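You operate a simulated robot arm through the tools that you are given. There is no shell and no other tool.

You run a simulated robot arm. Do the job below in one go: nothing can be reset, and whatever is moved stays where it is left.

Task
Switch off, unplug, put the iron on its rest and fold the tea cloth in half.
Fine: turn the dial to OFF ahead of the plug; stand the plug in its holder; the iron's handle is safe to take, keep off its hot sole.

The check looks at the end state, three seconds after you hand in, the way a careful person would. Anything else that was tipped, shoved, dropped, spilled or broken makes it a failure. Flat cloth is picked up by pressing the open fingertips on it (5 to 10 N) and closing them slowly along it; thin cloth reads only 2 to 8 mm in the jaws.

Robot
A 6-joint arm with a two-finger parallel gripper, fixed in place. Base frame: the origin is on the floor under the middle of its stand, x ahead of it, y to its left, z up. Units: mm, degrees, N and s.
It reaches about 1313 mm from its shoulder. Its first joint turns from -166.0 to 166.0 degrees. Payload 3.43 kg.
The TCP is the grasp point between the finger pads, 34 mm short of the fingertips. In the tool frame z runs along the fingers and y along their closing line. Largest opening 128 mm; finger width 24, thickness 12; the body of the gripper, 48 by 130 mm, starts 96 mm behind the TCP.
Orientation is told as [roll, pitch, yaw] about the base's x, y, z axes, in that order, counted from this pose: with the fingers straight down and closing along the base's y, the tool's x points along the base's -x, its y along +y and its z along -z.

Tools
- The arm moves only by the tool play_rows. Its argument "series" is text: rows parted by semicolons, each of 7 numbers parted by spaces: the shift along the tool's x, y, z in units of 500 mm (1.0 is 500 mm), then the turn, a rotation vector about the tool's x, y, z in units of 90 degrees (1.0 is 90 degrees), then the gripper command, from -1 (shut) to 1 (fully open), values between in proportion. In form: dx dy dz ax ay az gripper; .... A call has 1 to 20 rows; each row is the pose to reach, as a shift and turn from the pose commanded when the call began, along the tool's axes at that moment. A call with a number of a shift or a turn outside -1 to 1 is refused whole. A row lasts 0.2 s, in which the tool goes at most 50 mm and 8.6 degrees; a call with a longer step from one row to the next is refused whole, and so is a gripper value outside its range. A pose out of reach is approached as far as the arm can. The call stops where the force on the tool passes 40 N (or 10 N more than at its start, if that is more) or the arm is blocked; 0.2 s more then pass. Each finger travels about 153 mm/s and halts on what it meets, pressing with about 26 N; the grip force reading is that of the motor and also rises with nothing between the fingers. The clock runs only during rows and for 0.2 s after the last one: add rows that repeat a pose to give the fingers time. It gives the time, the measured TCP pose, the force on the tool (base axes), the opening and the grip force at its end, in the units of the frame above (readings bear some noise), with the torque about the TCP (base axes, N m) and any sound that the robot's microphone picked up.
- Cameras (640 x 400 px; columns grow to the right, rows downward): "scene" is fixed at [218.2, -650.3, 1457.5]; the picture's right is [0.66, -0.75, 0.00], its down [-0.38, -0.33, -0.86] and it looks along [0.65, 0.57, -0.50] (base axes); focal length 318 px, centre (320, 200). "wrist" rides on the gripper at [76, -11, -160] in the tool frame; the picture's right is [0.15, 0.99, 0.00], its down [-0.88, 0.13, -0.46] and it looks along [-0.45, 0.07, 0.89] (tool axes); focal length 234 px, centre (320, 200). There is no depth. A picture from a camera that has moved, and an enlarged one, comes with that camera's place and axes in the base frame and with its lens.
- grab_frame(camera): a new picture of that camera. No time passes.
- enlarge(camera, box): a new picture of the part [left, top, right, bottom] of that camera's present view, enlarged. No time passes.
- close_job(): hands the job in; it is judged then, once.

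Places have to be worked out from the pictures, the camera data and where the tool is seen. Open the gripper and draw the arm clear of the work before you hand the job in, unless the task says otherwise.

The tools are called after "Emit:" as a command line: name --argument value ..., lists and objects as JSON in quotes. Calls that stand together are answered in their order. play_rows: Moves the arm, as the interface text tells. Its arguments: {"type":"object","properties":{"series":{"type":"string"}},"required":["series"]} The other tools are called the same way: grab_frame (camera) takes a picture; enlarge (camera, box) takes an enlarged picture of a part of a camera's view; close_job () hands the job in.

At the start:

```text
time: 0.0
ee_pos: [628.2, 165.5, 1155.0]
tcp_rot: [0.0, 0.0, 0.1]
ft_force: [-0.2, 0.5, 0.5]
wrist_torque: [-0.01, -0.02, 0.0]
width: 127.9
grip_force: 0.1
```

scene: 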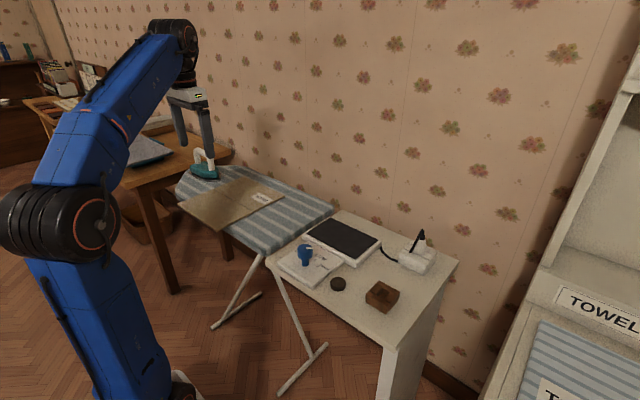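
wrist: 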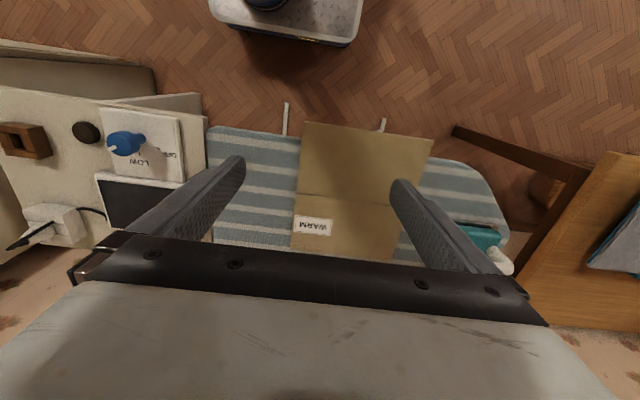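

I'll start by looking closely at the parts of the scene before moving anything.

Emit:
enlarge --camera "scene" --box '[260, 200, 470, 330]'

Emit:
enlarge --camera "scene" --box '[110, 120, 350, 270]'

Emit:
enlarge --camera "wrist" --box '[0, 80, 220, 260]'

Emit:
enlarge --camera "scene" --box '[480, 60, 640, 400]'

```text
3.05 times, centred on (365, 265) of scene
camera zoom: at [218.2, -650.3, 1457.5], right [0.66, -0.75, 0.0], down [-0.38, -0.33, -0.86], along [0.65, 0.57, -0.5], focal length 970 px, centre (183, 2)
```

zoom: 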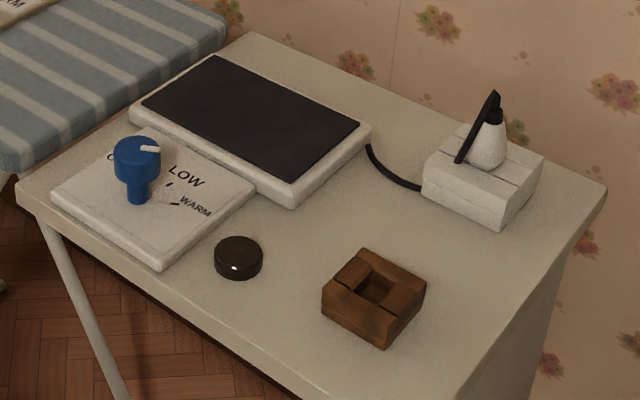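

```text
2.67 times, centred on (230, 195) of scene
camera zoom: at [218.2, -650.3, 1457.5], right [0.66, -0.75, 0.0], down [-0.38, -0.33, -0.86], along [0.65, 0.57, -0.5], focal length 848 px, centre (560, 213)
```

zoom: 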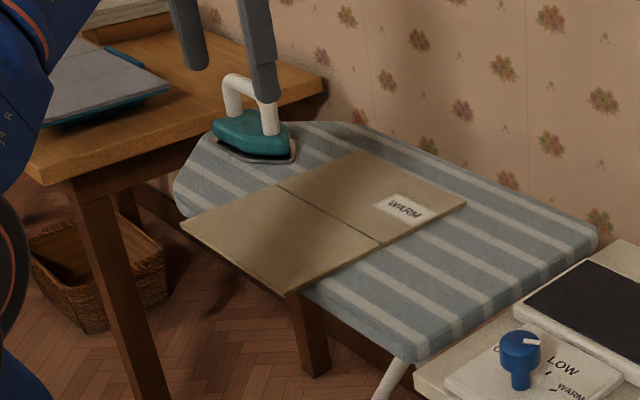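

```text
2.22 times, centred on (110, 170) of wrist
camera zoom: at [552.6, 155.1, 1314.5], right [-0.15, 0.99, 0.0], down [0.88, 0.13, 0.46], along [0.45, 0.07, -0.89], focal length 520 px, centre (787, 267)
```

zoom: 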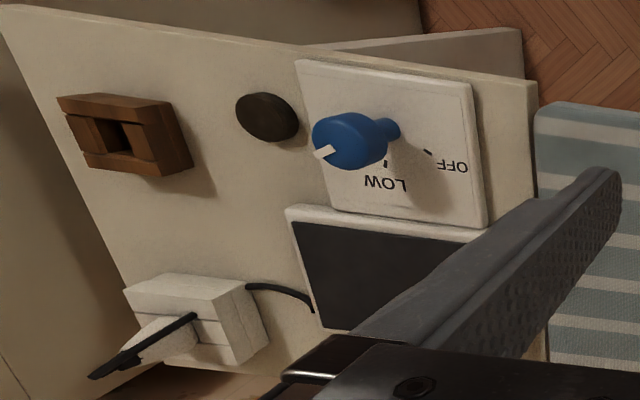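

```text
1.18 times, centred on (560, 230) of scene
camera zoom: at [218.2, -650.3, 1457.5], right [0.66, -0.75, 0.0], down [-0.38, -0.33, -0.86], along [0.65, 0.57, -0.5], focal length 374 px, centre (38, 165)
```

zoom: 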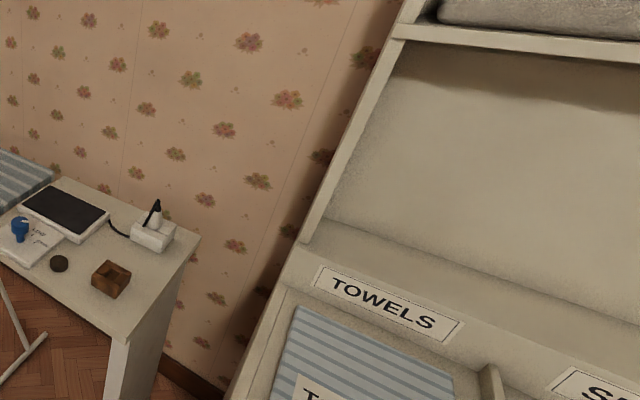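

Triangulating both views puts the dial near (702,-169,853), the wooden plug holder near (741,-400,866) and the plug and socket near (931,-400,885). I'll move above the dial side at a safe height to see it better.

Emit:
play_rows --series "0.006 -0.081 0.012 0 0 0 1; 0.012 -0.162 0.024 0 0 0 1; 0.019 -0.243 0.037 0 0 0 1; 0.025 -0.324 0.049 0 0 0 1; 0.031 -0.406 0.061 0 0 0 1; 0.037 -0.487 0.073 0 0 0 1; 0.044 -0.568 0.086 0 0 0 1; 0.05 -0.649 0.098 0 0 0 1; 0.056 -0.73 0.11 0 0 0 1; 0.056 -0.73 0.11 0 0 0 1"

```text
time: 2.2
ee_pos: [599.0, -199.4, 1100.3]
tcp_rot: [-0.1, -0.1, -0.1]
ft_force: [0.5, 0.7, -0.2]
wrist_torque: [0.01, 0.0, 0.0]
width: 128.4
grip_force: 0.0
```

The arm arrived at (599,-199,1100). Now I'll take pictures from here.

Emit:
grab_frame --camera "wrist"

Emit:
grab_frame --camera "scene"

Emit:
enlarge --camera "scene" --box '[110, 100, 350, 250]'

```text
taken
camera wrist: at [523.2, -210.7, 1259.5], right [-0.15, 0.99, 0.0], down [0.88, 0.13, 0.46], along [0.45, 0.07, -0.89], focal length 234 px, centre (320, 200)
```

wrist: 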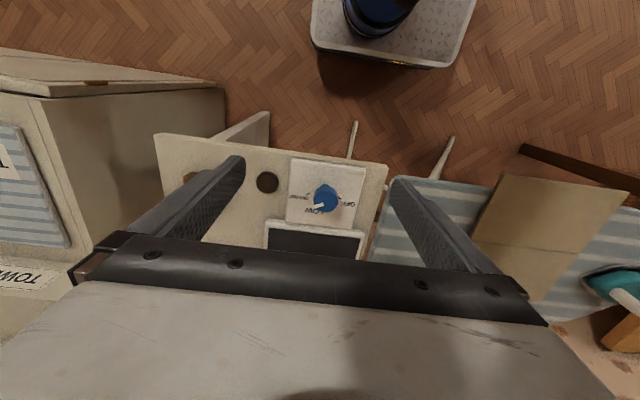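

```text
taken
```

scene: 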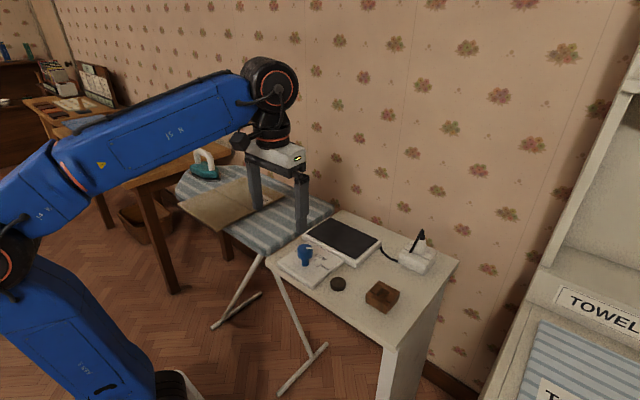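

```text
2.67 times, centred on (230, 175) of scene
camera zoom: at [218.2, -650.3, 1457.5], right [0.66, -0.75, 0.0], down [-0.38, -0.33, -0.86], along [0.65, 0.57, -0.5], focal length 848 px, centre (560, 267)
```

zoom: 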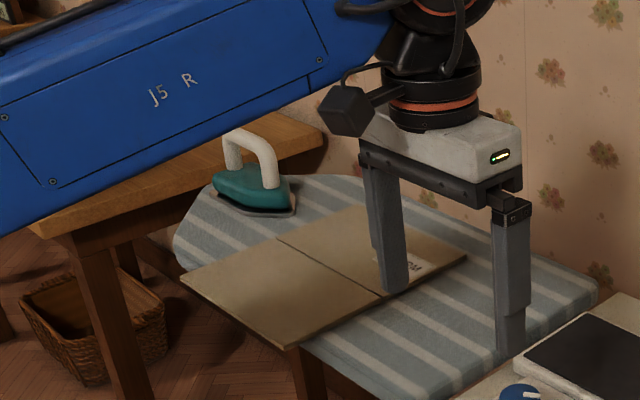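

Emit:
enlarge --camera "wrist" --box '[240, 120, 400, 250]'

Emit:
enlarge --camera "wrist" --box '[450, 150, 640, 320]'

```text
3.08 times, centred on (320, 185) of wrist
camera zoom: at [523.2, -210.7, 1259.5], right [-0.15, 0.99, 0.0], down [0.88, 0.13, 0.46], along [0.45, 0.07, -0.89], focal length 720 px, centre (320, 246)
```

zoom: 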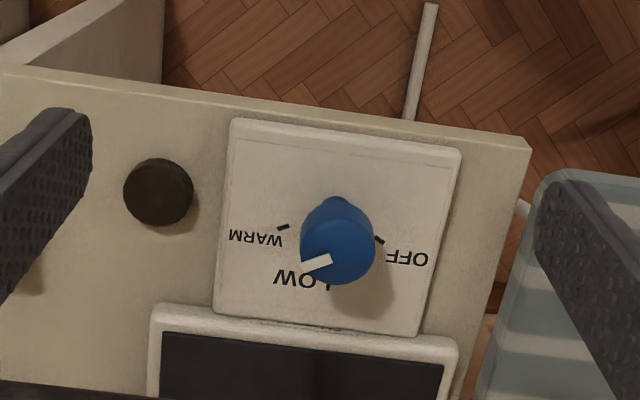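

```text
2.35 times, centred on (545, 235) of wrist
camera zoom: at [523.2, -210.7, 1259.5], right [-0.15, 0.99, 0.0], down [0.88, 0.13, 0.46], along [0.45, 0.07, -0.89], focal length 551 px, centre (-209, 118)
```

zoom: 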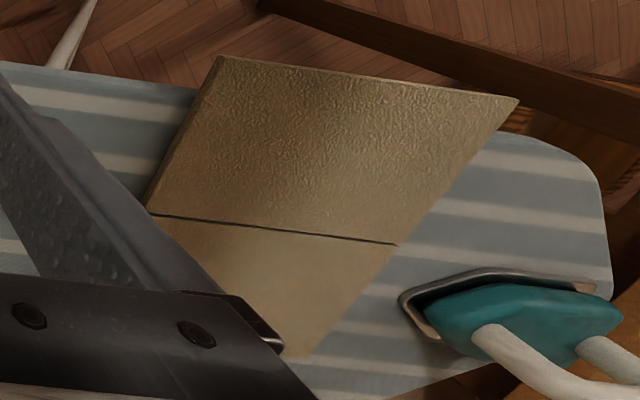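

The dial has OFF (toward +y), LOW (toward +x) and WARM (toward -y). I need a closer picture of the pointer and tick marks.

Emit:
enlarge --camera "wrist" --box '[285, 150, 373, 205]'

Emit:
enlarge --camera "scene" --box '[270, 235, 350, 285]'

```text
7.27 times, centred on (329, 178) of wrist
camera zoom: at [523.2, -210.7, 1259.5], right [-0.15, 0.99, 0.0], down [0.88, 0.13, 0.46], along [0.45, 0.07, -0.89], focal length 1703 px, centre (254, 364)
```

zoom: 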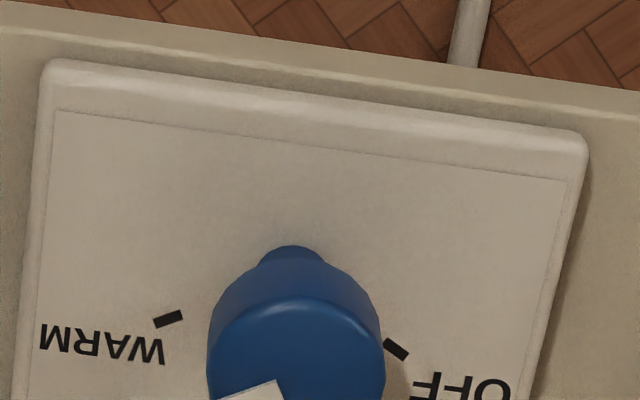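

```text
8.00 times, centred on (310, 260) of scene
camera zoom: at [218.2, -650.3, 1457.5], right [0.66, -0.75, 0.0], down [-0.38, -0.33, -0.86], along [0.65, 0.57, -0.5], focal length 2545 px, centre (400, -280)
```

zoom: 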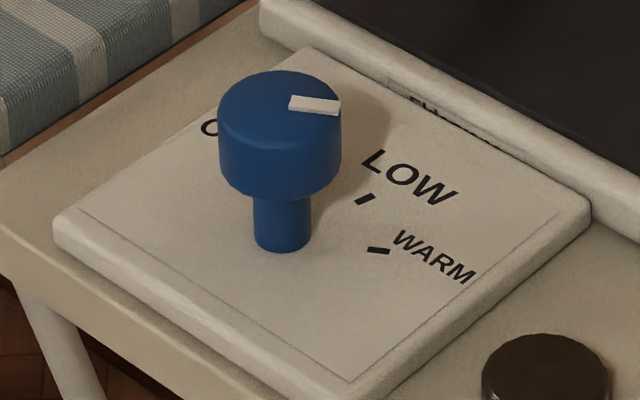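

Reading the ticks on the plate plane, the knob centre is about (698,-173) with its head at z≈889–915. The pointer is at WARM (about -57° from +x), and OFF is at about +56°. I'll go above the knob with a yaw of -57°, leaving 50 mm of clearance, and check alignment.

Emit:
play_rows --series "-0.025 0.0066 0.025 0 0 0.079 1; -0.05 0.0132 0.05 0 0 0.158 0.8; -0.074 0.0198 0.075 0 0 0.237 0.6; -0.099 0.0264 0.1 0 0 0.316 0.4; -0.124 0.033 0.125 0 0 0.395 0.25; -0.149 0.0396 0.15 0 0 0.474 0.25; -0.173 0.0462 0.175 0 0 0.553 0.25; -0.198 0.0528 0.2 0 0 0.633 0.25; -0.198 0.0528 0.2 0 0 0.633 0.25"

Emit:
grab_frame --camera "wrist"

Emit:
enlarge --camera "scene" --box '[250, 170, 410, 270]'

```text
time: 4.2
ee_pos: [698.2, -174.3, 1000.0]
tcp_rot: [0.0, -0.1, -57.1]
ft_force: [0.1, 0.0, 0.1]
wrist_torque: [0.01, 0.01, 0.02]
width: 80.1
grip_force: 0.1
```

```text
taken
camera wrist: at [648.5, -114.6, 1159.6], right [0.75, 0.66, 0.0], down [0.59, -0.67, 0.46], along [0.3, -0.34, -0.89], focal length 234 px, centre (320, 200)
```

wrist: 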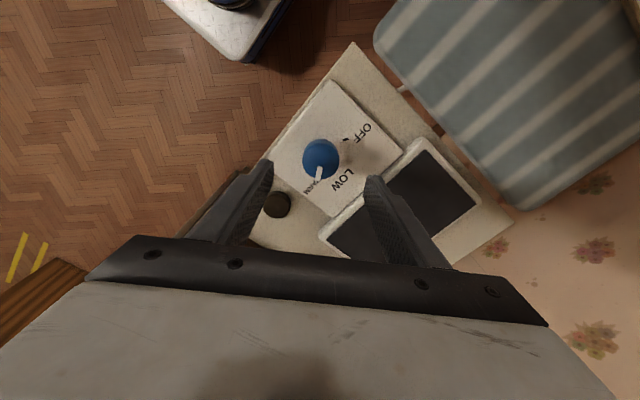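

```text
4.00 times, centred on (330, 220) of scene
camera zoom: at [218.2, -650.3, 1457.5], right [0.66, -0.75, 0.0], down [-0.38, -0.33, -0.86], along [0.65, 0.57, -0.5], focal length 1272 px, centre (280, 120)
```

zoom: 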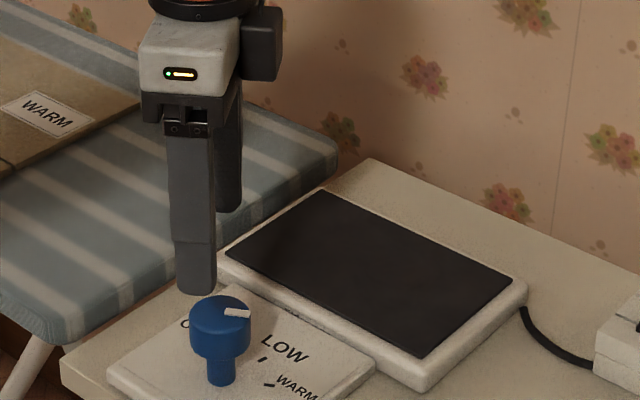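

Emit:
enlarge --camera "wrist" --box '[270, 120, 370, 210]'

```text
4.44 times, centred on (320, 165) of wrist
camera zoom: at [648.5, -114.6, 1159.6], right [0.75, 0.66, 0.0], down [0.59, -0.67, 0.46], along [0.3, -0.34, -0.89], focal length 1041 px, centre (320, 356)
```

zoom: 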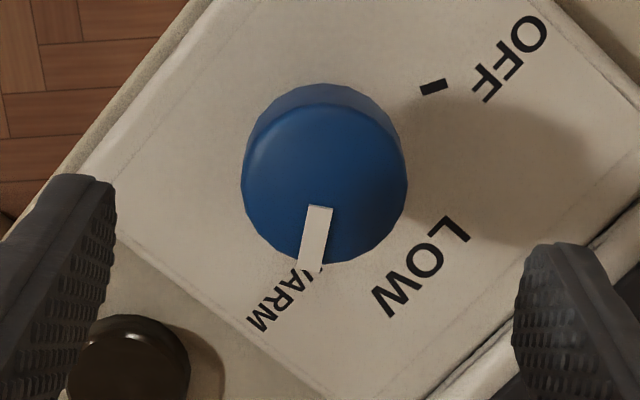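

The knob is centred within about 2 mm of the tool axis and the pointer is on WARM. I'll descend 98 mm over the knob and close gently.

Emit:
play_rows --series "0 0.003 0.04 0 0 0 0.25; 0 0.003 0.08 0 0 0 0.25; 0 0.003 0.12 0 0 0 0.25; 0 0.003 0.15 0 0 0 0.25; 0 0.003 0.175 0 0 0 0.25; 0 0.003 0.196 0 0 0 0.25; 0 0.003 0.196 0 0 0 0.1; 0 0.003 0.196 0 0 0 0; 0 0.003 0.196 0 0 0 -0.1; 0 0.003 0.196 0 0 0 -0.2; 0 0.003 0.196 0 0 0 -0.3; 0 0.003 0.196 0 0 0 -0.4; 0 0.003 0.196 0 0 0 -0.5; 0 0.003 0.196 0 0 0 -0.5"

Emit:
enlarge --camera "scene" --box '[250, 200, 370, 290]'

```text
time: 7.2
ee_pos: [700.8, -172.3, 901.9]
tcp_rot: [-0.1, 0.0, -57.0]
ft_force: [-7.2, -4.6, -2.3]
wrist_torque: [-0.15, 0.08, 0.03]
width: 39.9
grip_force: 45.8
```

```text
4.44 times, centred on (310, 245) of scene
camera zoom: at [218.2, -650.3, 1457.5], right [0.66, -0.75, 0.0], down [-0.38, -0.33, -0.86], along [0.65, 0.57, -0.5], focal length 1414 px, centre (364, 0)
```

zoom: 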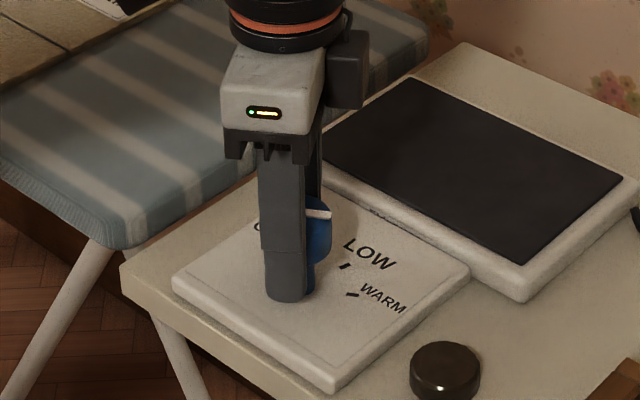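

I've gripped the knob (40 mm wide) with about 8 N of side load along the closing line. I'll shift back 1.5 mm to relieve it before turning.

Emit:
play_rows --series "0 -0.0015 0 0 0 0 -0.5; 0 -0.003 0 0 0 0 -0.5; 0 -0.003 0 0 0 0 -0.5"

```text
time: 8.0
ee_pos: [700.9, -173.0, 901.8]
tcp_rot: [0.2, -0.1, -57.0]
ft_force: [23.4, 7.5, -7.8]
wrist_torque: [0.4, 0.17, 0.21]
width: 40.0
grip_force: 44.8
```

Over-corrected (stiff contact, about 20 N per mm). I'll go back by about 1.1 mm to centre it.

Emit:
play_rows --series "0 0.001 0 0 0 0 -0.5; 0 0.0022 0 0 0 0 -0.5; 0 0.0022 0 0 0 0 -0.5"

```text
time: 8.8
ee_pos: [700.7, -172.6, 901.1]
tcp_rot: [0.0, 0.0, -57.0]
ft_force: [18.2, 0.4, -9.3]
wrist_torque: [-0.55, -0.52, 0.34]
width: 39.9
grip_force: 45.2
```

Some friction load remains, so I'll open slightly and re-grip at this position to get a clean, centred grasp.

Emit:
play_rows --series "0 0 0 0 0 0 -0.2; 0 0 0 0 0 0 -0.1; 0 0 0 0 0 0 -0.1"

Emit:
play_rows --series "0 0 0 0 0 0 -0.2; 0 0 0 0 0 0 -0.25; 0 0 0 0 0 0 -0.3; 0 0 0 0 0 0 -0.34; 0 0 0 0 0 0 -0.38; 0 0 0 0 0 0 -0.42; 0 0 0 0 0 0 -0.45; 0 0 0 0 0 0 -0.45"

```text
time: 9.6
ee_pos: [699.5, -173.1, 902.8]
tcp_rot: [0.0, 0.0, -57.1]
ft_force: [-0.6, 0.1, 0.4]
wrist_torque: [0.0, -0.02, 0.04]
width: 57.5
grip_force: 0.0
```

```text
time: 11.4
ee_pos: [700.1, -172.5, 901.3]
tcp_rot: [0.0, 0.0, -57.0]
ft_force: [4.9, 1.3, 0.8]
wrist_torque: [0.05, -0.02, 0.07]
width: 39.8
grip_force: 45.1
```

Now the grip is clean (5 N). I'll turn the knob counter-clockwise (seen from above) about 45° first and check it follows.

Emit:
play_rows --series "0 0 0 0 0 -0.05 -0.45; 0 0 0 0 0 -0.1 -0.45; 0 0 0 0 0 -0.16 -0.45; 0 0 0 0 0 -0.22 -0.45; 0 0 0 0 0 -0.28 -0.45; 0 0 0 0 0 -0.34 -0.45; 0 0 0 0 0 -0.4 -0.45; 0 0 0 0 0 -0.46 -0.45; 0 0 0 0 0 -0.5 -0.45; 0 0 0 0 0 -0.5 -0.45"

Emit:
grab_frame --camera "wrist"

Emit:
enlarge --camera "scene" --box '[250, 200, 370, 290]'

```text
time: 13.3
ee_pos: [697.4, -174.6, 902.9]
tcp_rot: [-0.1, 0.0, -13.8]
ft_force: [-14.6, -19.1, 2.3]
wrist_torque: [0.25, -0.45, -0.08]
width: 39.0
grip_force: 44.7
stopped in row 9: the force on the tool passed its limit at 41 N (the readings are from after the stop); the commanded pose is now the measured one
```

```text
taken
camera wrist: at [622.7, -165.8, 1062.0], right [0.09, 1.0, 0.0], down [0.89, -0.08, 0.45], along [0.45, -0.05, -0.89], focal length 234 px, centre (320, 200)
```

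wrist: 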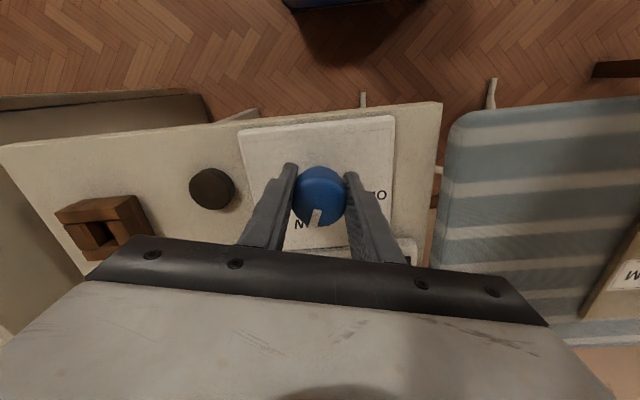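

```text
4.44 times, centred on (310, 245) of scene
camera zoom: at [218.2, -650.3, 1457.5], right [0.66, -0.75, 0.0], down [-0.38, -0.33, -0.86], along [0.65, 0.57, -0.5], focal length 1414 px, centre (364, 0)
```

zoom: 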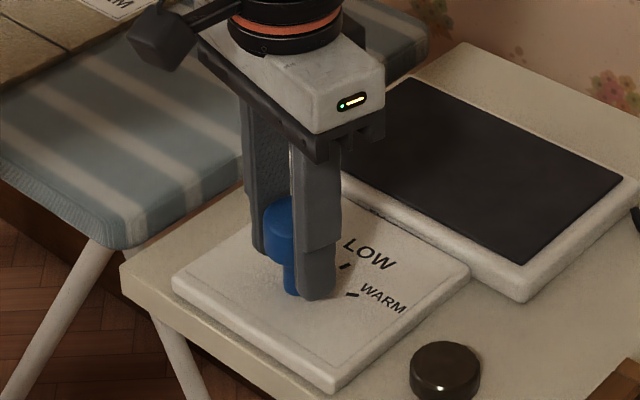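

The knob followed to about LOW, but side force built up because the knob axis sits a few mm off along the finger width. I'll zoom in to measure that offset.

Emit:
enlarge --camera "wrist" --box '[250, 140, 390, 240]'

Emit:
play_rows --series "0 0 0 0 0 0 -0.25; 0 0 0 0 0 0 -0.1; 0 0 0 0 0 0 -0.1"

Emit:
enlarge --camera "wrist" --box '[250, 140, 390, 240]'

```text
4.00 times, centred on (320, 190) of wrist
camera zoom: at [622.7, -165.8, 1062.0], right [0.09, 1.0, 0.0], down [0.89, -0.08, 0.45], along [0.45, -0.05, -0.89], focal length 937 px, centre (320, 240)
```

zoom: 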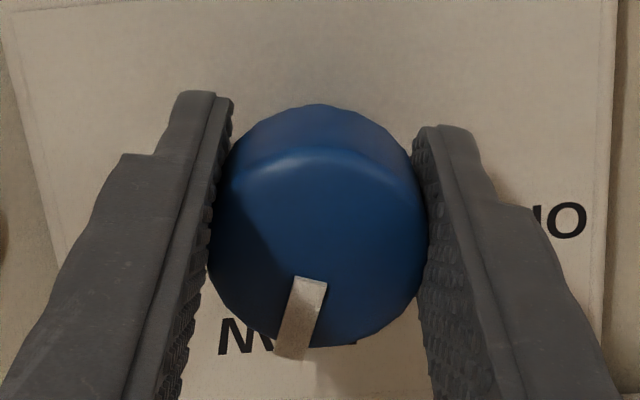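

```text
time: 14.2
ee_pos: [699.5, -173.9, 901.6]
tcp_rot: [0.0, 0.1, -13.8]
ft_force: [-0.8, -0.8, -0.2]
wrist_torque: [0.02, -0.05, 0.0]
width: 57.4
grip_force: 0.1
```

```text
4.00 times, centred on (320, 190) of wrist
camera zoom: at [623.5, -164.7, 1061.6], right [0.09, 1.0, 0.0], down [0.89, -0.08, 0.45], along [0.45, -0.04, -0.89], focal length 937 px, centre (320, 240)
```

zoom: 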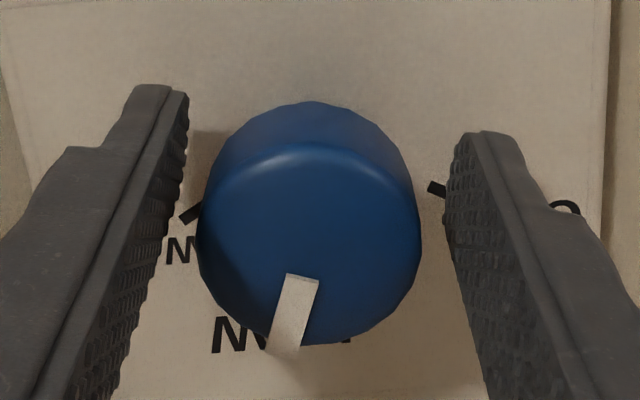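

After opening, the zoom and the camera pose put the knob axis at about (700.7,-173.9), 1–2 mm from the tool axis. I'll recentre and re-grip at LOW.

Emit:
play_rows --series "-0.0012 -0.0015 0 0 0 0 -0.1; -0.0024 -0.0031 0 0 0 0 -0.1; -0.0024 -0.0031 0 0 0 0 -0.15; -0.0024 -0.0031 0 0 0 0 -0.2; -0.0024 -0.0031 0 0 0 0 -0.25; -0.0024 -0.0031 0 0 0 0 -0.3; -0.0024 -0.0031 0 0 0 0 -0.35; -0.0024 -0.0031 0 0 0 0 -0.4; -0.0024 -0.0031 0 0 0 0 -0.42; -0.0024 -0.0031 0 0 0 0 -0.42"

```text
time: 16.4
ee_pos: [698.5, -174.5, 902.6]
tcp_rot: [-0.1, 0.1, -13.8]
ft_force: [-0.7, 1.7, 0.4]
wrist_torque: [0.36, -0.15, 0.02]
width: 38.9
grip_force: 44.8
```

The grip is centred, with almost no side force. I'll turn on another 36° and check the forces.

Emit:
play_rows --series "0 0 0 0 0 -0.05 -0.42; 0 0 0 0 0 -0.1 -0.42; 0 0 0 0 0 -0.16 -0.42; 0 0 0 0 0 -0.22 -0.42; 0 0 0 0 0 -0.28 -0.42; 0 0 0 0 0 -0.34 -0.42; 0 0 0 0 0 -0.4 -0.42; 0 0 0 0 0 -0.4 -0.42"

Emit:
enlarge --camera "wrist" --box '[250, 140, 390, 240]'

```text
time: 18.1
ee_pos: [700.4, -176.8, 900.5]
tcp_rot: [0.0, 0.1, 22.2]
ft_force: [1.1, -22.2, -9.9]
wrist_torque: [-0.43, 1.14, 0.0]
width: 38.6
grip_force: 45.1
```

```text
4.00 times, centred on (320, 190) of wrist
camera zoom: at [634.9, -214.1, 1061.6], right [-0.51, 0.86, 0.0], down [0.77, 0.45, 0.45], along [0.39, 0.23, -0.89], focal length 937 px, centre (320, 240)
```

zoom: 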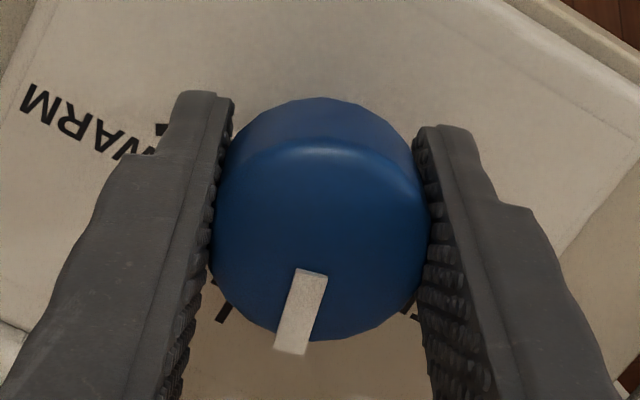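

The knob is following and the pointer still lines up with the tool. I'll relieve the 22 N side load with one more re-grip, then continue toward OFF.

Emit:
play_rows --series "0 0 0 0 0 0 -0.25; 0.0007 -0.0023 0 0 0 0 -0.1; 0.0007 -0.0023 0 0 0 0 -0.1; 0.0007 -0.0023 0 0 0 0 -0.2; 0.0007 -0.0023 0 0 0 0 -0.25; 0.0007 -0.0023 0 0 0 0 -0.3; 0.0007 -0.0023 0 0 0 0 -0.35; 0.0007 -0.0023 0 0 0 0 -0.4; 0.0007 -0.0023 0 0 0 0 -0.42; 0.0007 -0.0023 0 0 0 0 -0.42"

Emit:
play_rows --series "0 0 0 0 0 -0.05 -0.42; 0 0 0 0 0 -0.1 -0.42; 0 0 0 0 0 -0.16 -0.42; 0 0 0 0 0 -0.22 -0.42; 0 0 0 0 0 -0.28 -0.42; 0 0 0 0 0 -0.33 -0.42; 0 0 0 0 0 -0.37 -0.42; 0 0 0 0 0 -0.37 -0.42"

Emit:
enlarge --camera "wrist" --box '[230, 130, 410, 250]'

Emit:
enlarge --camera "scene" --box '[250, 200, 370, 290]'

```text
time: 20.4
ee_pos: [700.2, -176.6, 902.5]
tcp_rot: [0.0, 0.2, 22.2]
ft_force: [1.3, -2.3, 0.4]
wrist_torque: [0.12, 0.08, 0.0]
width: 38.7
grip_force: 44.6
```

```text
time: 22.1
ee_pos: [700.5, -176.9, 902.3]
tcp_rot: [-0.1, 0.1, 55.5]
ft_force: [23.4, -29.2, 13.2]
wrist_torque: [-0.63, 0.09, -0.01]
width: 38.6
grip_force: 45.2
```

```text
3.33 times, centred on (320, 190) of wrist
camera zoom: at [667.5, -244.8, 1061.8], right [-0.9, 0.44, 0.0], down [0.39, 0.8, 0.45], along [0.2, 0.41, -0.89], focal length 781 px, centre (320, 233)
```

zoom: 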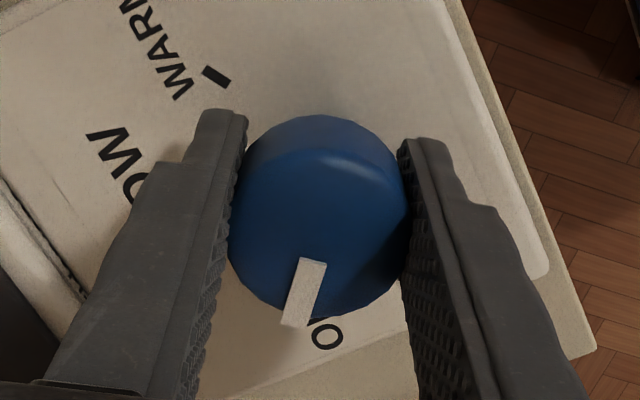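

```text
4.44 times, centred on (310, 245) of scene
camera zoom: at [218.2, -650.3, 1457.5], right [0.66, -0.75, 0.0], down [-0.38, -0.33, -0.86], along [0.65, 0.57, -0.5], focal length 1414 px, centre (364, 0)
```

zoom: 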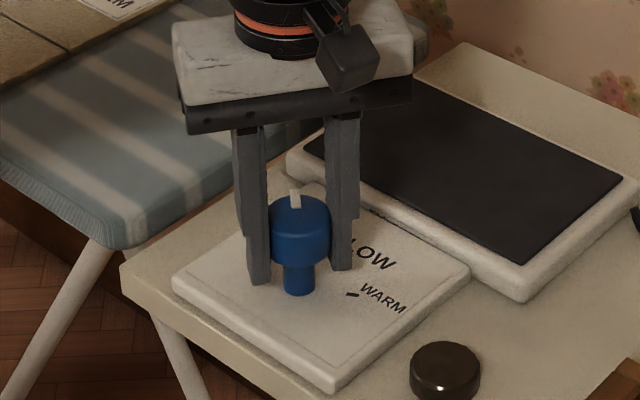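

The pointer is now around OFF. I'll release, rise 100 mm and look at the pointer against the OFF tick.

Emit:
play_rows --series "0 0 0 0 0 0 -0.25; 0 0 0 0 0 0 0; 0 0 0 0 0 0 0.1; 0 0 -0.05 0 0 0 0.1; 0 0 -0.1 0 0 0 0.1; 0 0 -0.15 0 0 0 0.1; 0 0 -0.2 0 0 0 0.1; 0 0 -0.2 0 0 0 0.1"

Emit:
enlarge --camera "wrist" --box '[260, 110, 380, 210]'

Emit:
enlarge --camera "scene" --box '[270, 235, 350, 285]'

```text
time: 23.9
ee_pos: [699.3, -174.7, 1003.3]
tcp_rot: [0.1, 0.1, 55.5]
ft_force: [-0.3, 0.6, -0.1]
wrist_torque: [0.02, 0.02, 0.0]
width: 70.6
grip_force: 0.1
```

```text
4.00 times, centred on (320, 160) of wrist
camera zoom: at [667.0, -243.4, 1162.3], right [-0.9, 0.44, 0.0], down [0.39, 0.8, 0.45], along [0.2, 0.41, -0.89], focal length 937 px, centre (320, 360)
```

zoom: 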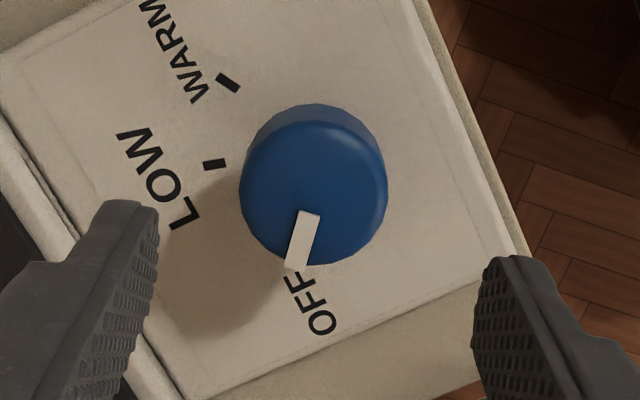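

```text
8.00 times, centred on (310, 260) of scene
camera zoom: at [218.2, -650.3, 1457.5], right [0.66, -0.75, 0.0], down [-0.38, -0.33, -0.86], along [0.65, 0.57, -0.5], focal length 2545 px, centre (400, -280)
```

zoom: 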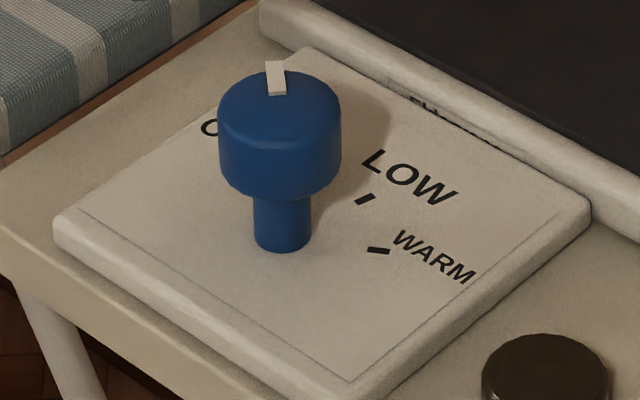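

The pointer reads about 52° while the OFF tick is at about 62°, so the dial is 10–11° short. I'll re-grip, recentred by about 1.5 mm, and turn 11° more.

Emit:
play_rows --series "0.0016 -0.0026 0.05 0 0 0 0.1; 0.0016 -0.0026 0.1 0 0 0 0.1; 0.0016 -0.0026 0.15 0 0 0 0.1; 0.0016 -0.0026 0.2 0 0 0 0.1; 0.0016 -0.0026 0.2 0 0 0 -0.05; 0.0016 -0.0026 0.2 0 0 0 -0.15; 0.0016 -0.0026 0.2 0 0 0 -0.25; 0.0016 -0.0026 0.2 0 0 0 -0.3; 0.0016 -0.0026 0.2 0 0 0 -0.35; 0.0016 -0.0026 0.2 0 0 0 -0.4; 0.0016 -0.0026 0.2 0 0 0 -0.42; 0.0016 -0.0026 0.2 0 0 0 -0.42"

Emit:
play_rows --series "0 0 0 0 0 -0.03 -0.42; 0 0 0 0 0 -0.06 -0.42; 0 0 0 0 0 -0.09 -0.42; 0 0 0 0 0 -0.12 -0.42; 0 0 0 0 0 -0.125 -0.42; 0 0 0 0 0 -0.125 -0.42"

Emit:
play_rows --series "0 0 0 0 0 0 -0.25; 0 0 0 0 0 0 0; 0 0 0 0 0 0 0.1; 0 0 -0.05 0 0 0 0.1; 0 0 -0.1 0 0 0 0.1; 0 0 -0.15 0 0 0 0.1; 0 0 -0.2 0 0 0 0.1; 0 0 -0.2 0 0 0 0.1"

Emit:
enlarge --camera "wrist" --box '[260, 110, 380, 210]'

Emit:
enlarge --camera "scene" --box '[270, 235, 350, 285]'

```text
time: 26.6
ee_pos: [699.9, -178.3, 901.1]
tcp_rot: [-0.1, 0.1, 55.5]
ft_force: [3.0, -2.0, -0.3]
wrist_torque: [0.01, -0.07, 0.0]
width: 39.0
grip_force: 2.2
```

```text
time: 27.9
ee_pos: [700.6, -177.8, 900.3]
tcp_rot: [0.0, 0.1, 66.8]
ft_force: [4.2, -4.9, 0.3]
wrist_torque: [-0.08, -0.06, -0.04]
width: 40.4
grip_force: 2.6
```

```text
time: 29.8
ee_pos: [701.2, -176.7, 1003.7]
tcp_rot: [0.1, 0.2, 66.8]
ft_force: [-0.2, 0.1, -0.5]
wrist_torque: [-0.03, 0.01, 0.0]
width: 70.4
grip_force: 0.1
```

```text
4.00 times, centred on (320, 160) of wrist
camera zoom: at [681.7, -251.0, 1162.9], right [-0.97, 0.26, 0.0], down [0.23, 0.86, 0.45], along [0.12, 0.44, -0.89], focal length 937 px, centre (320, 360)
```

zoom: 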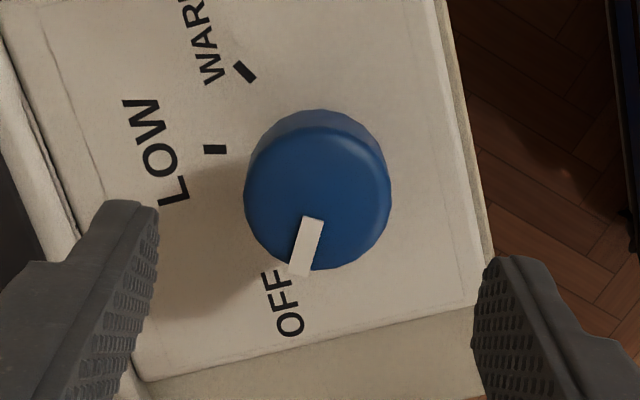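

```text
8.00 times, centred on (310, 260) of scene
camera zoom: at [218.2, -650.3, 1457.5], right [0.66, -0.75, 0.0], down [-0.38, -0.33, -0.86], along [0.65, 0.57, -0.5], focal length 2545 px, centre (400, -280)
```

zoom: 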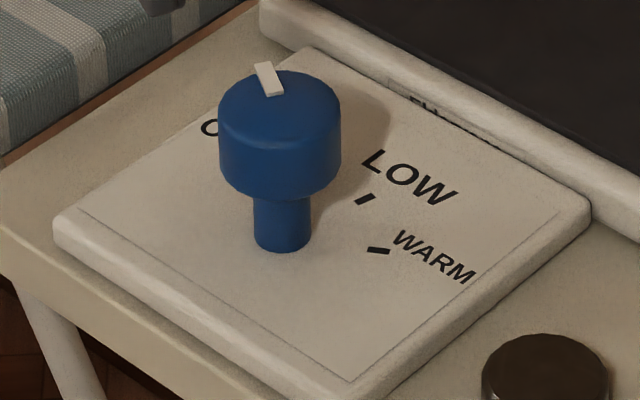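

The pointer now measures about 62–63°, in line with the OFF tick, so the dial is done. Next I'll rise and move to where the wrist camera can see the plug and socket.

Emit:
play_rows --series "0.0 0.0 -0.06 0 0 0.074 0.1; 0.036 -0.044 -0.1 0 0 0.148 0.1; 0.072 -0.088 -0.13 0 0 0.223 0.1; 0.107 -0.132 -0.16 0 0 0.297 0.1; 0.143 -0.176 -0.16 0 0 0.371 0.1; 0.179 -0.22 -0.16 0 0 0.445 0.1; 0.214 -0.265 -0.16 0 0 0.519 0.1; 0.25 -0.309 -0.16 0 0 0.594 0.1; 0.286 -0.353 -0.16 0 0 0.668 0.1; 0.322 -0.397 -0.16 0 0 0.742 0.1; 0.322 -0.397 -0.16 0 0 0.742 0.1"

Emit:
grab_frame --camera "wrist"

Emit:
grab_frame --camera "scene"

```text
time: 32.1
ee_pos: [820.5, -402.4, 1081.9]
tcp_rot: [-0.2, 0.0, -0.1]
ft_force: [-0.5, -0.8, -0.3]
wrist_torque: [0.0, 0.02, 0.01]
width: 70.3
grip_force: 0.0
```

```text
taken
camera wrist: at [745.0, -412.9, 1241.2], right [-0.14, 0.99, 0.0], down [0.88, 0.13, 0.45], along [0.45, 0.06, -0.89], focal length 234 px, centre (320, 200)
```

wrist: 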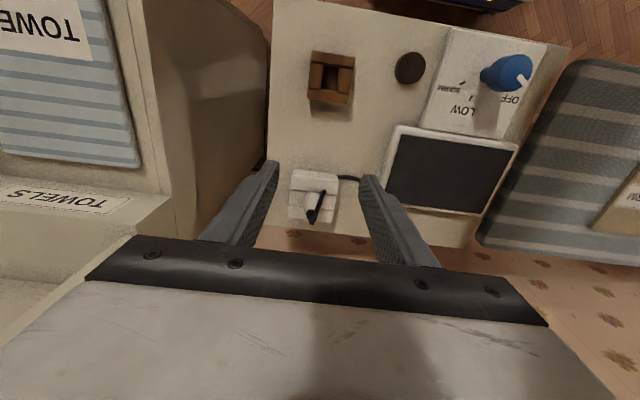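

```text
taken
```

scene: 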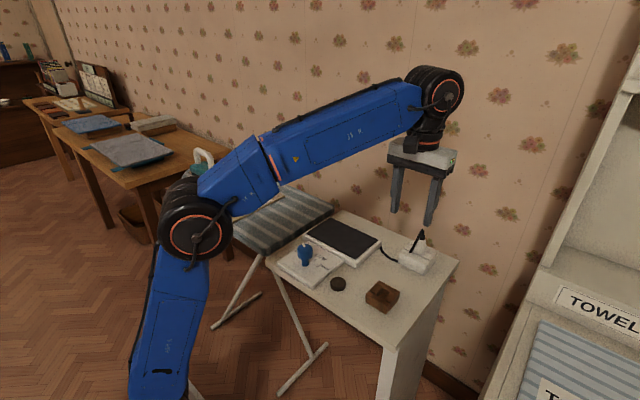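

Emit:
enlarge --camera "wrist" --box '[260, 140, 380, 240]'

Emit:
enlarge --camera "scene" --box '[350, 210, 470, 310]'

Emit:
enlarge --camera "wrist" --box '[270, 30, 450, 160]'

```text
4.00 times, centred on (320, 190) of wrist
camera zoom: at [745.0, -412.9, 1241.2], right [-0.14, 0.99, 0.0], down [0.88, 0.13, 0.45], along [0.45, 0.06, -0.89], focal length 937 px, centre (320, 240)
```

zoom: 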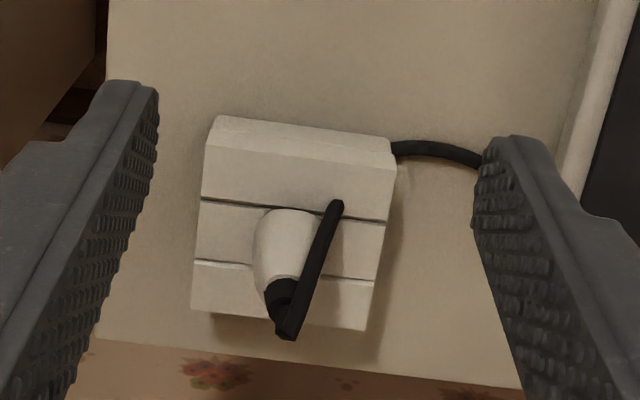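

```text
4.00 times, centred on (410, 260) of scene
camera zoom: at [218.2, -650.3, 1457.5], right [0.66, -0.75, 0.0], down [-0.38, -0.33, -0.86], along [0.65, 0.57, -0.5], focal length 1272 px, centre (-40, -40)
```

zoom: 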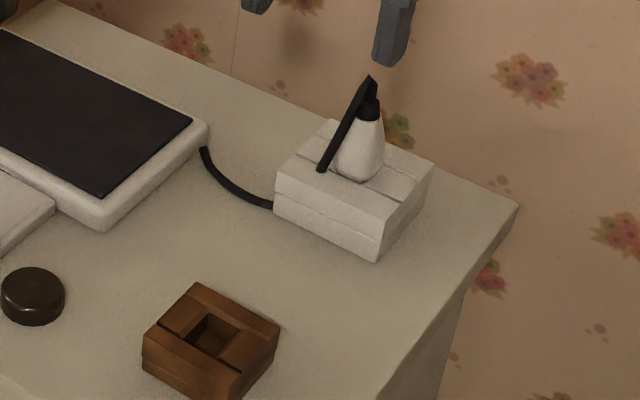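

```text
3.08 times, centred on (360, 95) of wrist
camera zoom: at [745.0, -412.9, 1241.2], right [-0.14, 0.99, 0.0], down [0.88, 0.13, 0.45], along [0.45, 0.06, -0.89], focal length 720 px, centre (197, 523)
```

zoom: 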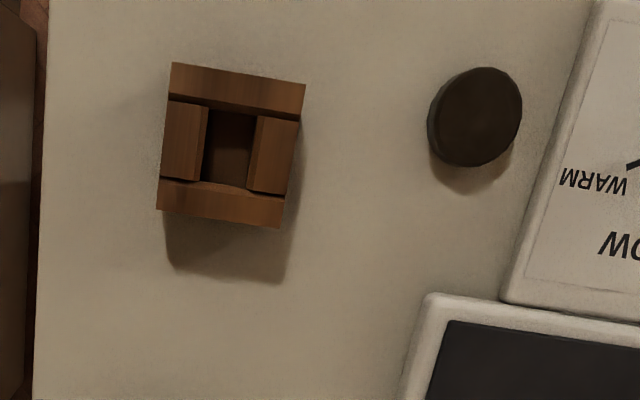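

The plug stands on the socket block near (915,-401). It has a tapered body from about z 890 to 940, a black cap, and a stiff lead hanging on its -x/+y side. I'll go above it at yaw -54°, so the fingers close square to the lead, and look closely.

Emit:
play_rows --series "-0.024 0 0 0 0 0.075 0.1; -0.047 0 0.01 0 0 0.15 0.1; -0.07 0 0.02 0 0 0.225 0.1; -0.094 0 0.03 0 0 0.3 0.1; -0.118 0.001 0.04 0 0 0.375 0.1; -0.141 0.001 0.05 0 0 0.45 0.1; -0.165 0.002 0.06 0 0 0.525 0.1; -0.188 0.002 0.07 0 0 0.6 0.1; -0.188 0.002 0.07 0 0 0.6 0.1"

Emit:
grab_frame --camera "wrist"

Emit:
enlarge --camera "wrist" --box '[260, 110, 380, 210]'

Emit:
enlarge --camera "scene" --box '[370, 200, 450, 280]'

```text
time: 34.1
ee_pos: [914.3, -402.5, 1047.0]
tcp_rot: [0.0, 0.0, -54.1]
ft_force: [0.5, 0.5, -0.1]
wrist_torque: [0.0, 0.03, 0.02]
width: 70.3
grip_force: 0.0
```

```text
taken
camera wrist: at [861.2, -346.9, 1206.1], right [0.72, 0.7, 0.0], down [0.62, -0.64, 0.46], along [0.32, -0.33, -0.89], focal length 234 px, centre (320, 200)
```

wrist: 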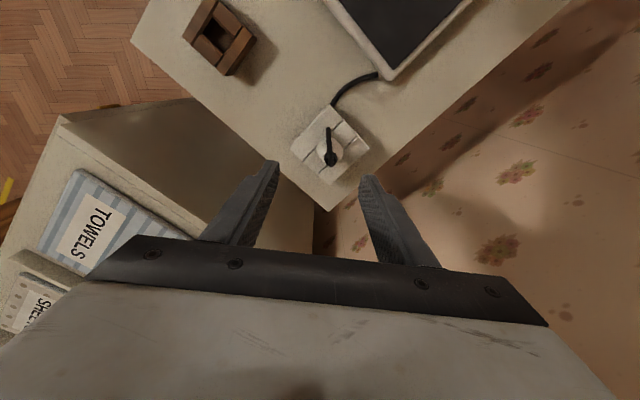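

```text
4.00 times, centred on (320, 160) of wrist
camera zoom: at [861.2, -346.9, 1206.1], right [0.72, 0.7, 0.0], down [0.62, -0.64, 0.46], along [0.32, -0.33, -0.89], focal length 937 px, centre (320, 360)
```

zoom: 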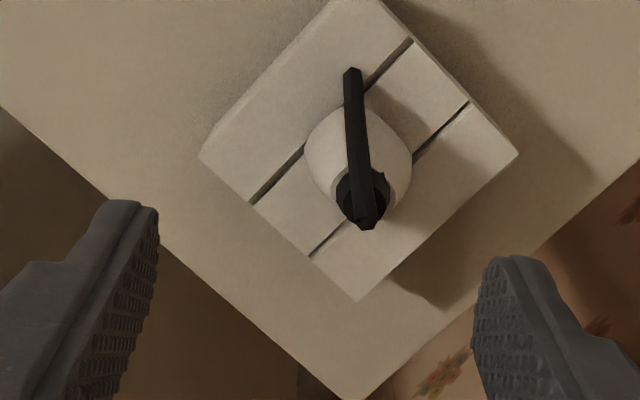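

```text
5.00 times, centred on (410, 240) of scene
camera zoom: at [218.2, -650.3, 1457.5], right [0.66, -0.75, 0.0], down [-0.38, -0.33, -0.86], along [0.65, 0.57, -0.5], focal length 1591 px, centre (-130, 0)
```

zoom: 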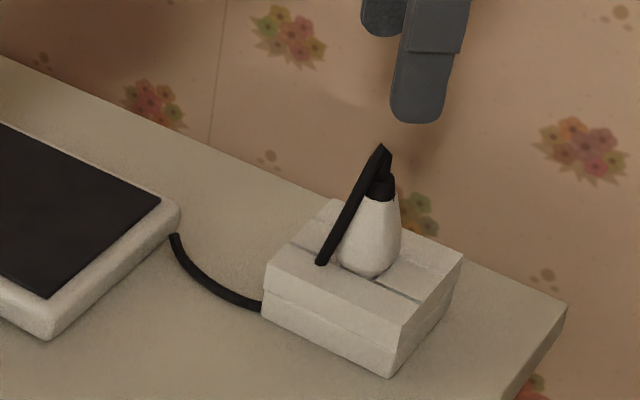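

Three-way triangulation now puts the plug axis at about (930,-398), with the body from z≈877 to 928 and the lead's top bend at about 958. I'll shift over that axis, with yaw -45° to straddle the lead, and check alignment again before descending.

Emit:
play_rows --series "-0.006 0.015 0.03 0 0 -0.05 0.1; -0.012 0.029 0.062 0 0 -0.101 0.1; -0.012 0.029 0.062 0 0 -0.101 0.1"

Emit:
enlarge --camera "wrist" --box '[260, 110, 380, 210]'

Emit:
enlarge --camera "scene" --box '[370, 190, 450, 270]'

```text
time: 35.0
ee_pos: [929.0, -398.1, 1016.1]
tcp_rot: [-0.1, 0.0, -44.9]
ft_force: [0.2, 0.2, 0.5]
wrist_torque: [-0.04, 0.04, 0.02]
width: 70.4
grip_force: 0.2
```

```text
4.00 times, centred on (320, 160) of wrist
camera zoom: at [868.4, -351.5, 1175.6], right [0.59, 0.8, 0.0], down [0.72, -0.53, 0.46], along [0.37, -0.27, -0.89], focal length 937 px, centre (320, 360)
```

zoom: 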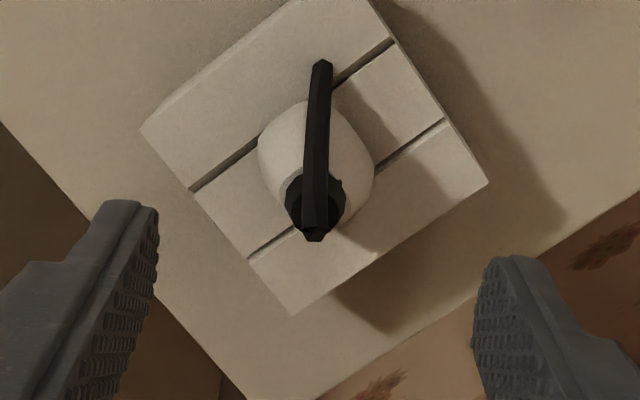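

```text
5.00 times, centred on (410, 230) of scene
camera zoom: at [218.2, -650.3, 1457.5], right [0.66, -0.75, 0.0], down [-0.38, -0.33, -0.86], along [0.65, 0.57, -0.5], focal length 1591 px, centre (-130, 50)
```

zoom: 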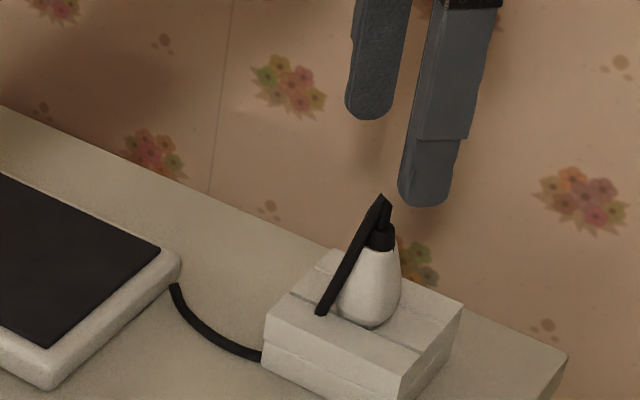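

Alignment is within 1 mm, so the fingers will straddle the lead. I'll descend until the fingertips are just above the block top, then close slowly.

Emit:
play_rows --series "0 -0.001 0.05 0 0 0 0.1; 0 -0.001 0.1 0 0 0 0.1; 0 -0.001 0.14 0 0 0 0.1; 0 -0.001 0.17 0 0 0 0.1; 0 -0.001 0.185 0 0 0 0.1; 0 -0.001 0.193 0 0 0 0.1; 0 -0.001 0.193 0 0 0 0.1"

Emit:
enlarge --camera "scene" --box '[370, 190, 450, 270]'

Emit:
enlarge --camera "wrist" --box '[250, 120, 390, 240]'

```text
time: 36.5
ee_pos: [927.2, -397.5, 918.6]
tcp_rot: [0.0, 0.0, -45.0]
ft_force: [0.6, 1.5, -0.1]
wrist_torque: [0.01, -0.04, -0.02]
width: 70.5
grip_force: 0.0
```

```text
5.00 times, centred on (410, 230) of scene
camera zoom: at [218.2, -650.3, 1457.5], right [0.66, -0.75, 0.0], down [-0.38, -0.33, -0.86], along [0.65, 0.57, -0.5], focal length 1591 px, centre (-130, 50)
```

zoom: 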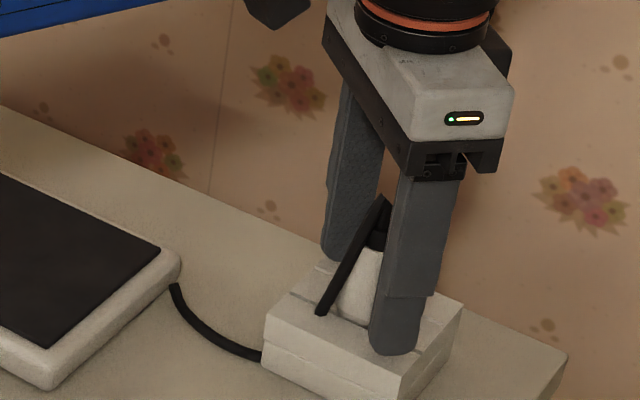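

```text
3.33 times, centred on (320, 180) of wrist
camera zoom: at [867.4, -352.5, 1079.0], right [0.6, 0.8, 0.0], down [0.72, -0.53, 0.46], along [0.36, -0.27, -0.89], focal length 781 px, centre (320, 267)
```

zoom: 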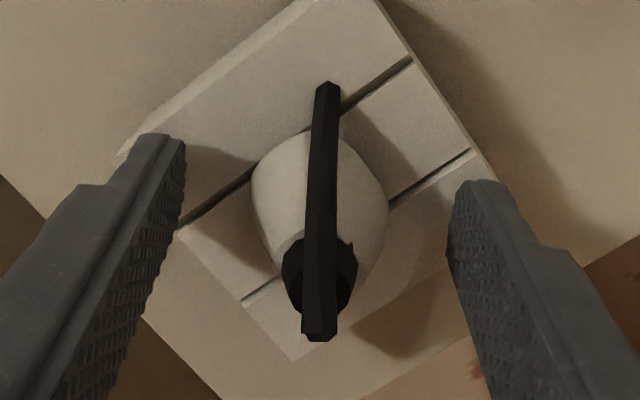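

The fingers straddle the plug body with no contact. Now I'll close slowly onto the body.

Emit:
play_rows --series "0 0 0 0 0 0 0; 0 0 0 0 0 0 -0.1; 0 0 0 0 0 0 -0.2; 0 0 0 0 0 0 -0.28; 0 0 0 0 0 0 -0.34; 0 0 0 0 0 0 -0.38; 0 0 0 0 0 0 -0.42; 0 0 0 0 0 0 -0.46; 0 0 0 0 0 0 -0.5; 0 0 0 0 0 0 -0.55; 0 0 0 0 0 0 -0.6; 0 0 0 0 0 0 -0.6"

Emit:
enlarge --camera "scene" --box '[370, 190, 450, 270]'

Emit:
enlarge --camera "wrist" --box '[250, 120, 390, 240]'

```text
time: 39.1
ee_pos: [928.4, -398.9, 918.7]
tcp_rot: [-0.1, 0.0, -44.9]
ft_force: [0.3, -0.9, 0.1]
wrist_torque: [0.0, 0.03, -0.01]
width: 37.9
grip_force: 26.1
```

```text
5.00 times, centred on (410, 230) of scene
camera zoom: at [218.2, -650.3, 1457.5], right [0.66, -0.75, 0.0], down [-0.38, -0.33, -0.86], along [0.65, 0.57, -0.5], focal length 1591 px, centre (-130, 50)
```

zoom: 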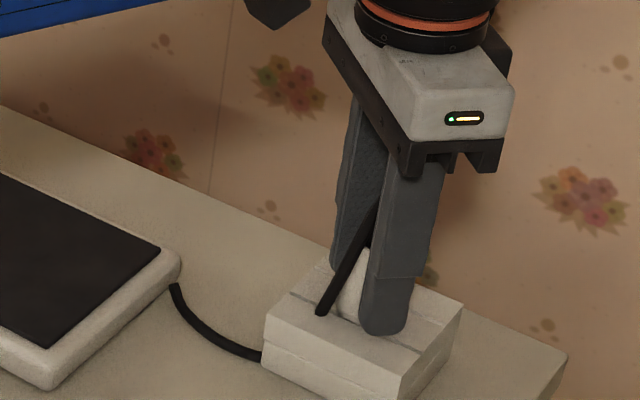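

```text
3.33 times, centred on (320, 180) of wrist
camera zoom: at [867.4, -352.5, 1079.0], right [0.6, 0.8, 0.0], down [0.72, -0.53, 0.46], along [0.36, -0.27, -0.89], focal length 781 px, centre (320, 267)
```

zoom: 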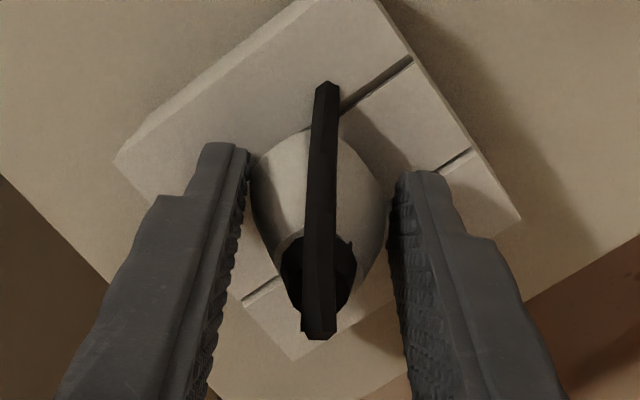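

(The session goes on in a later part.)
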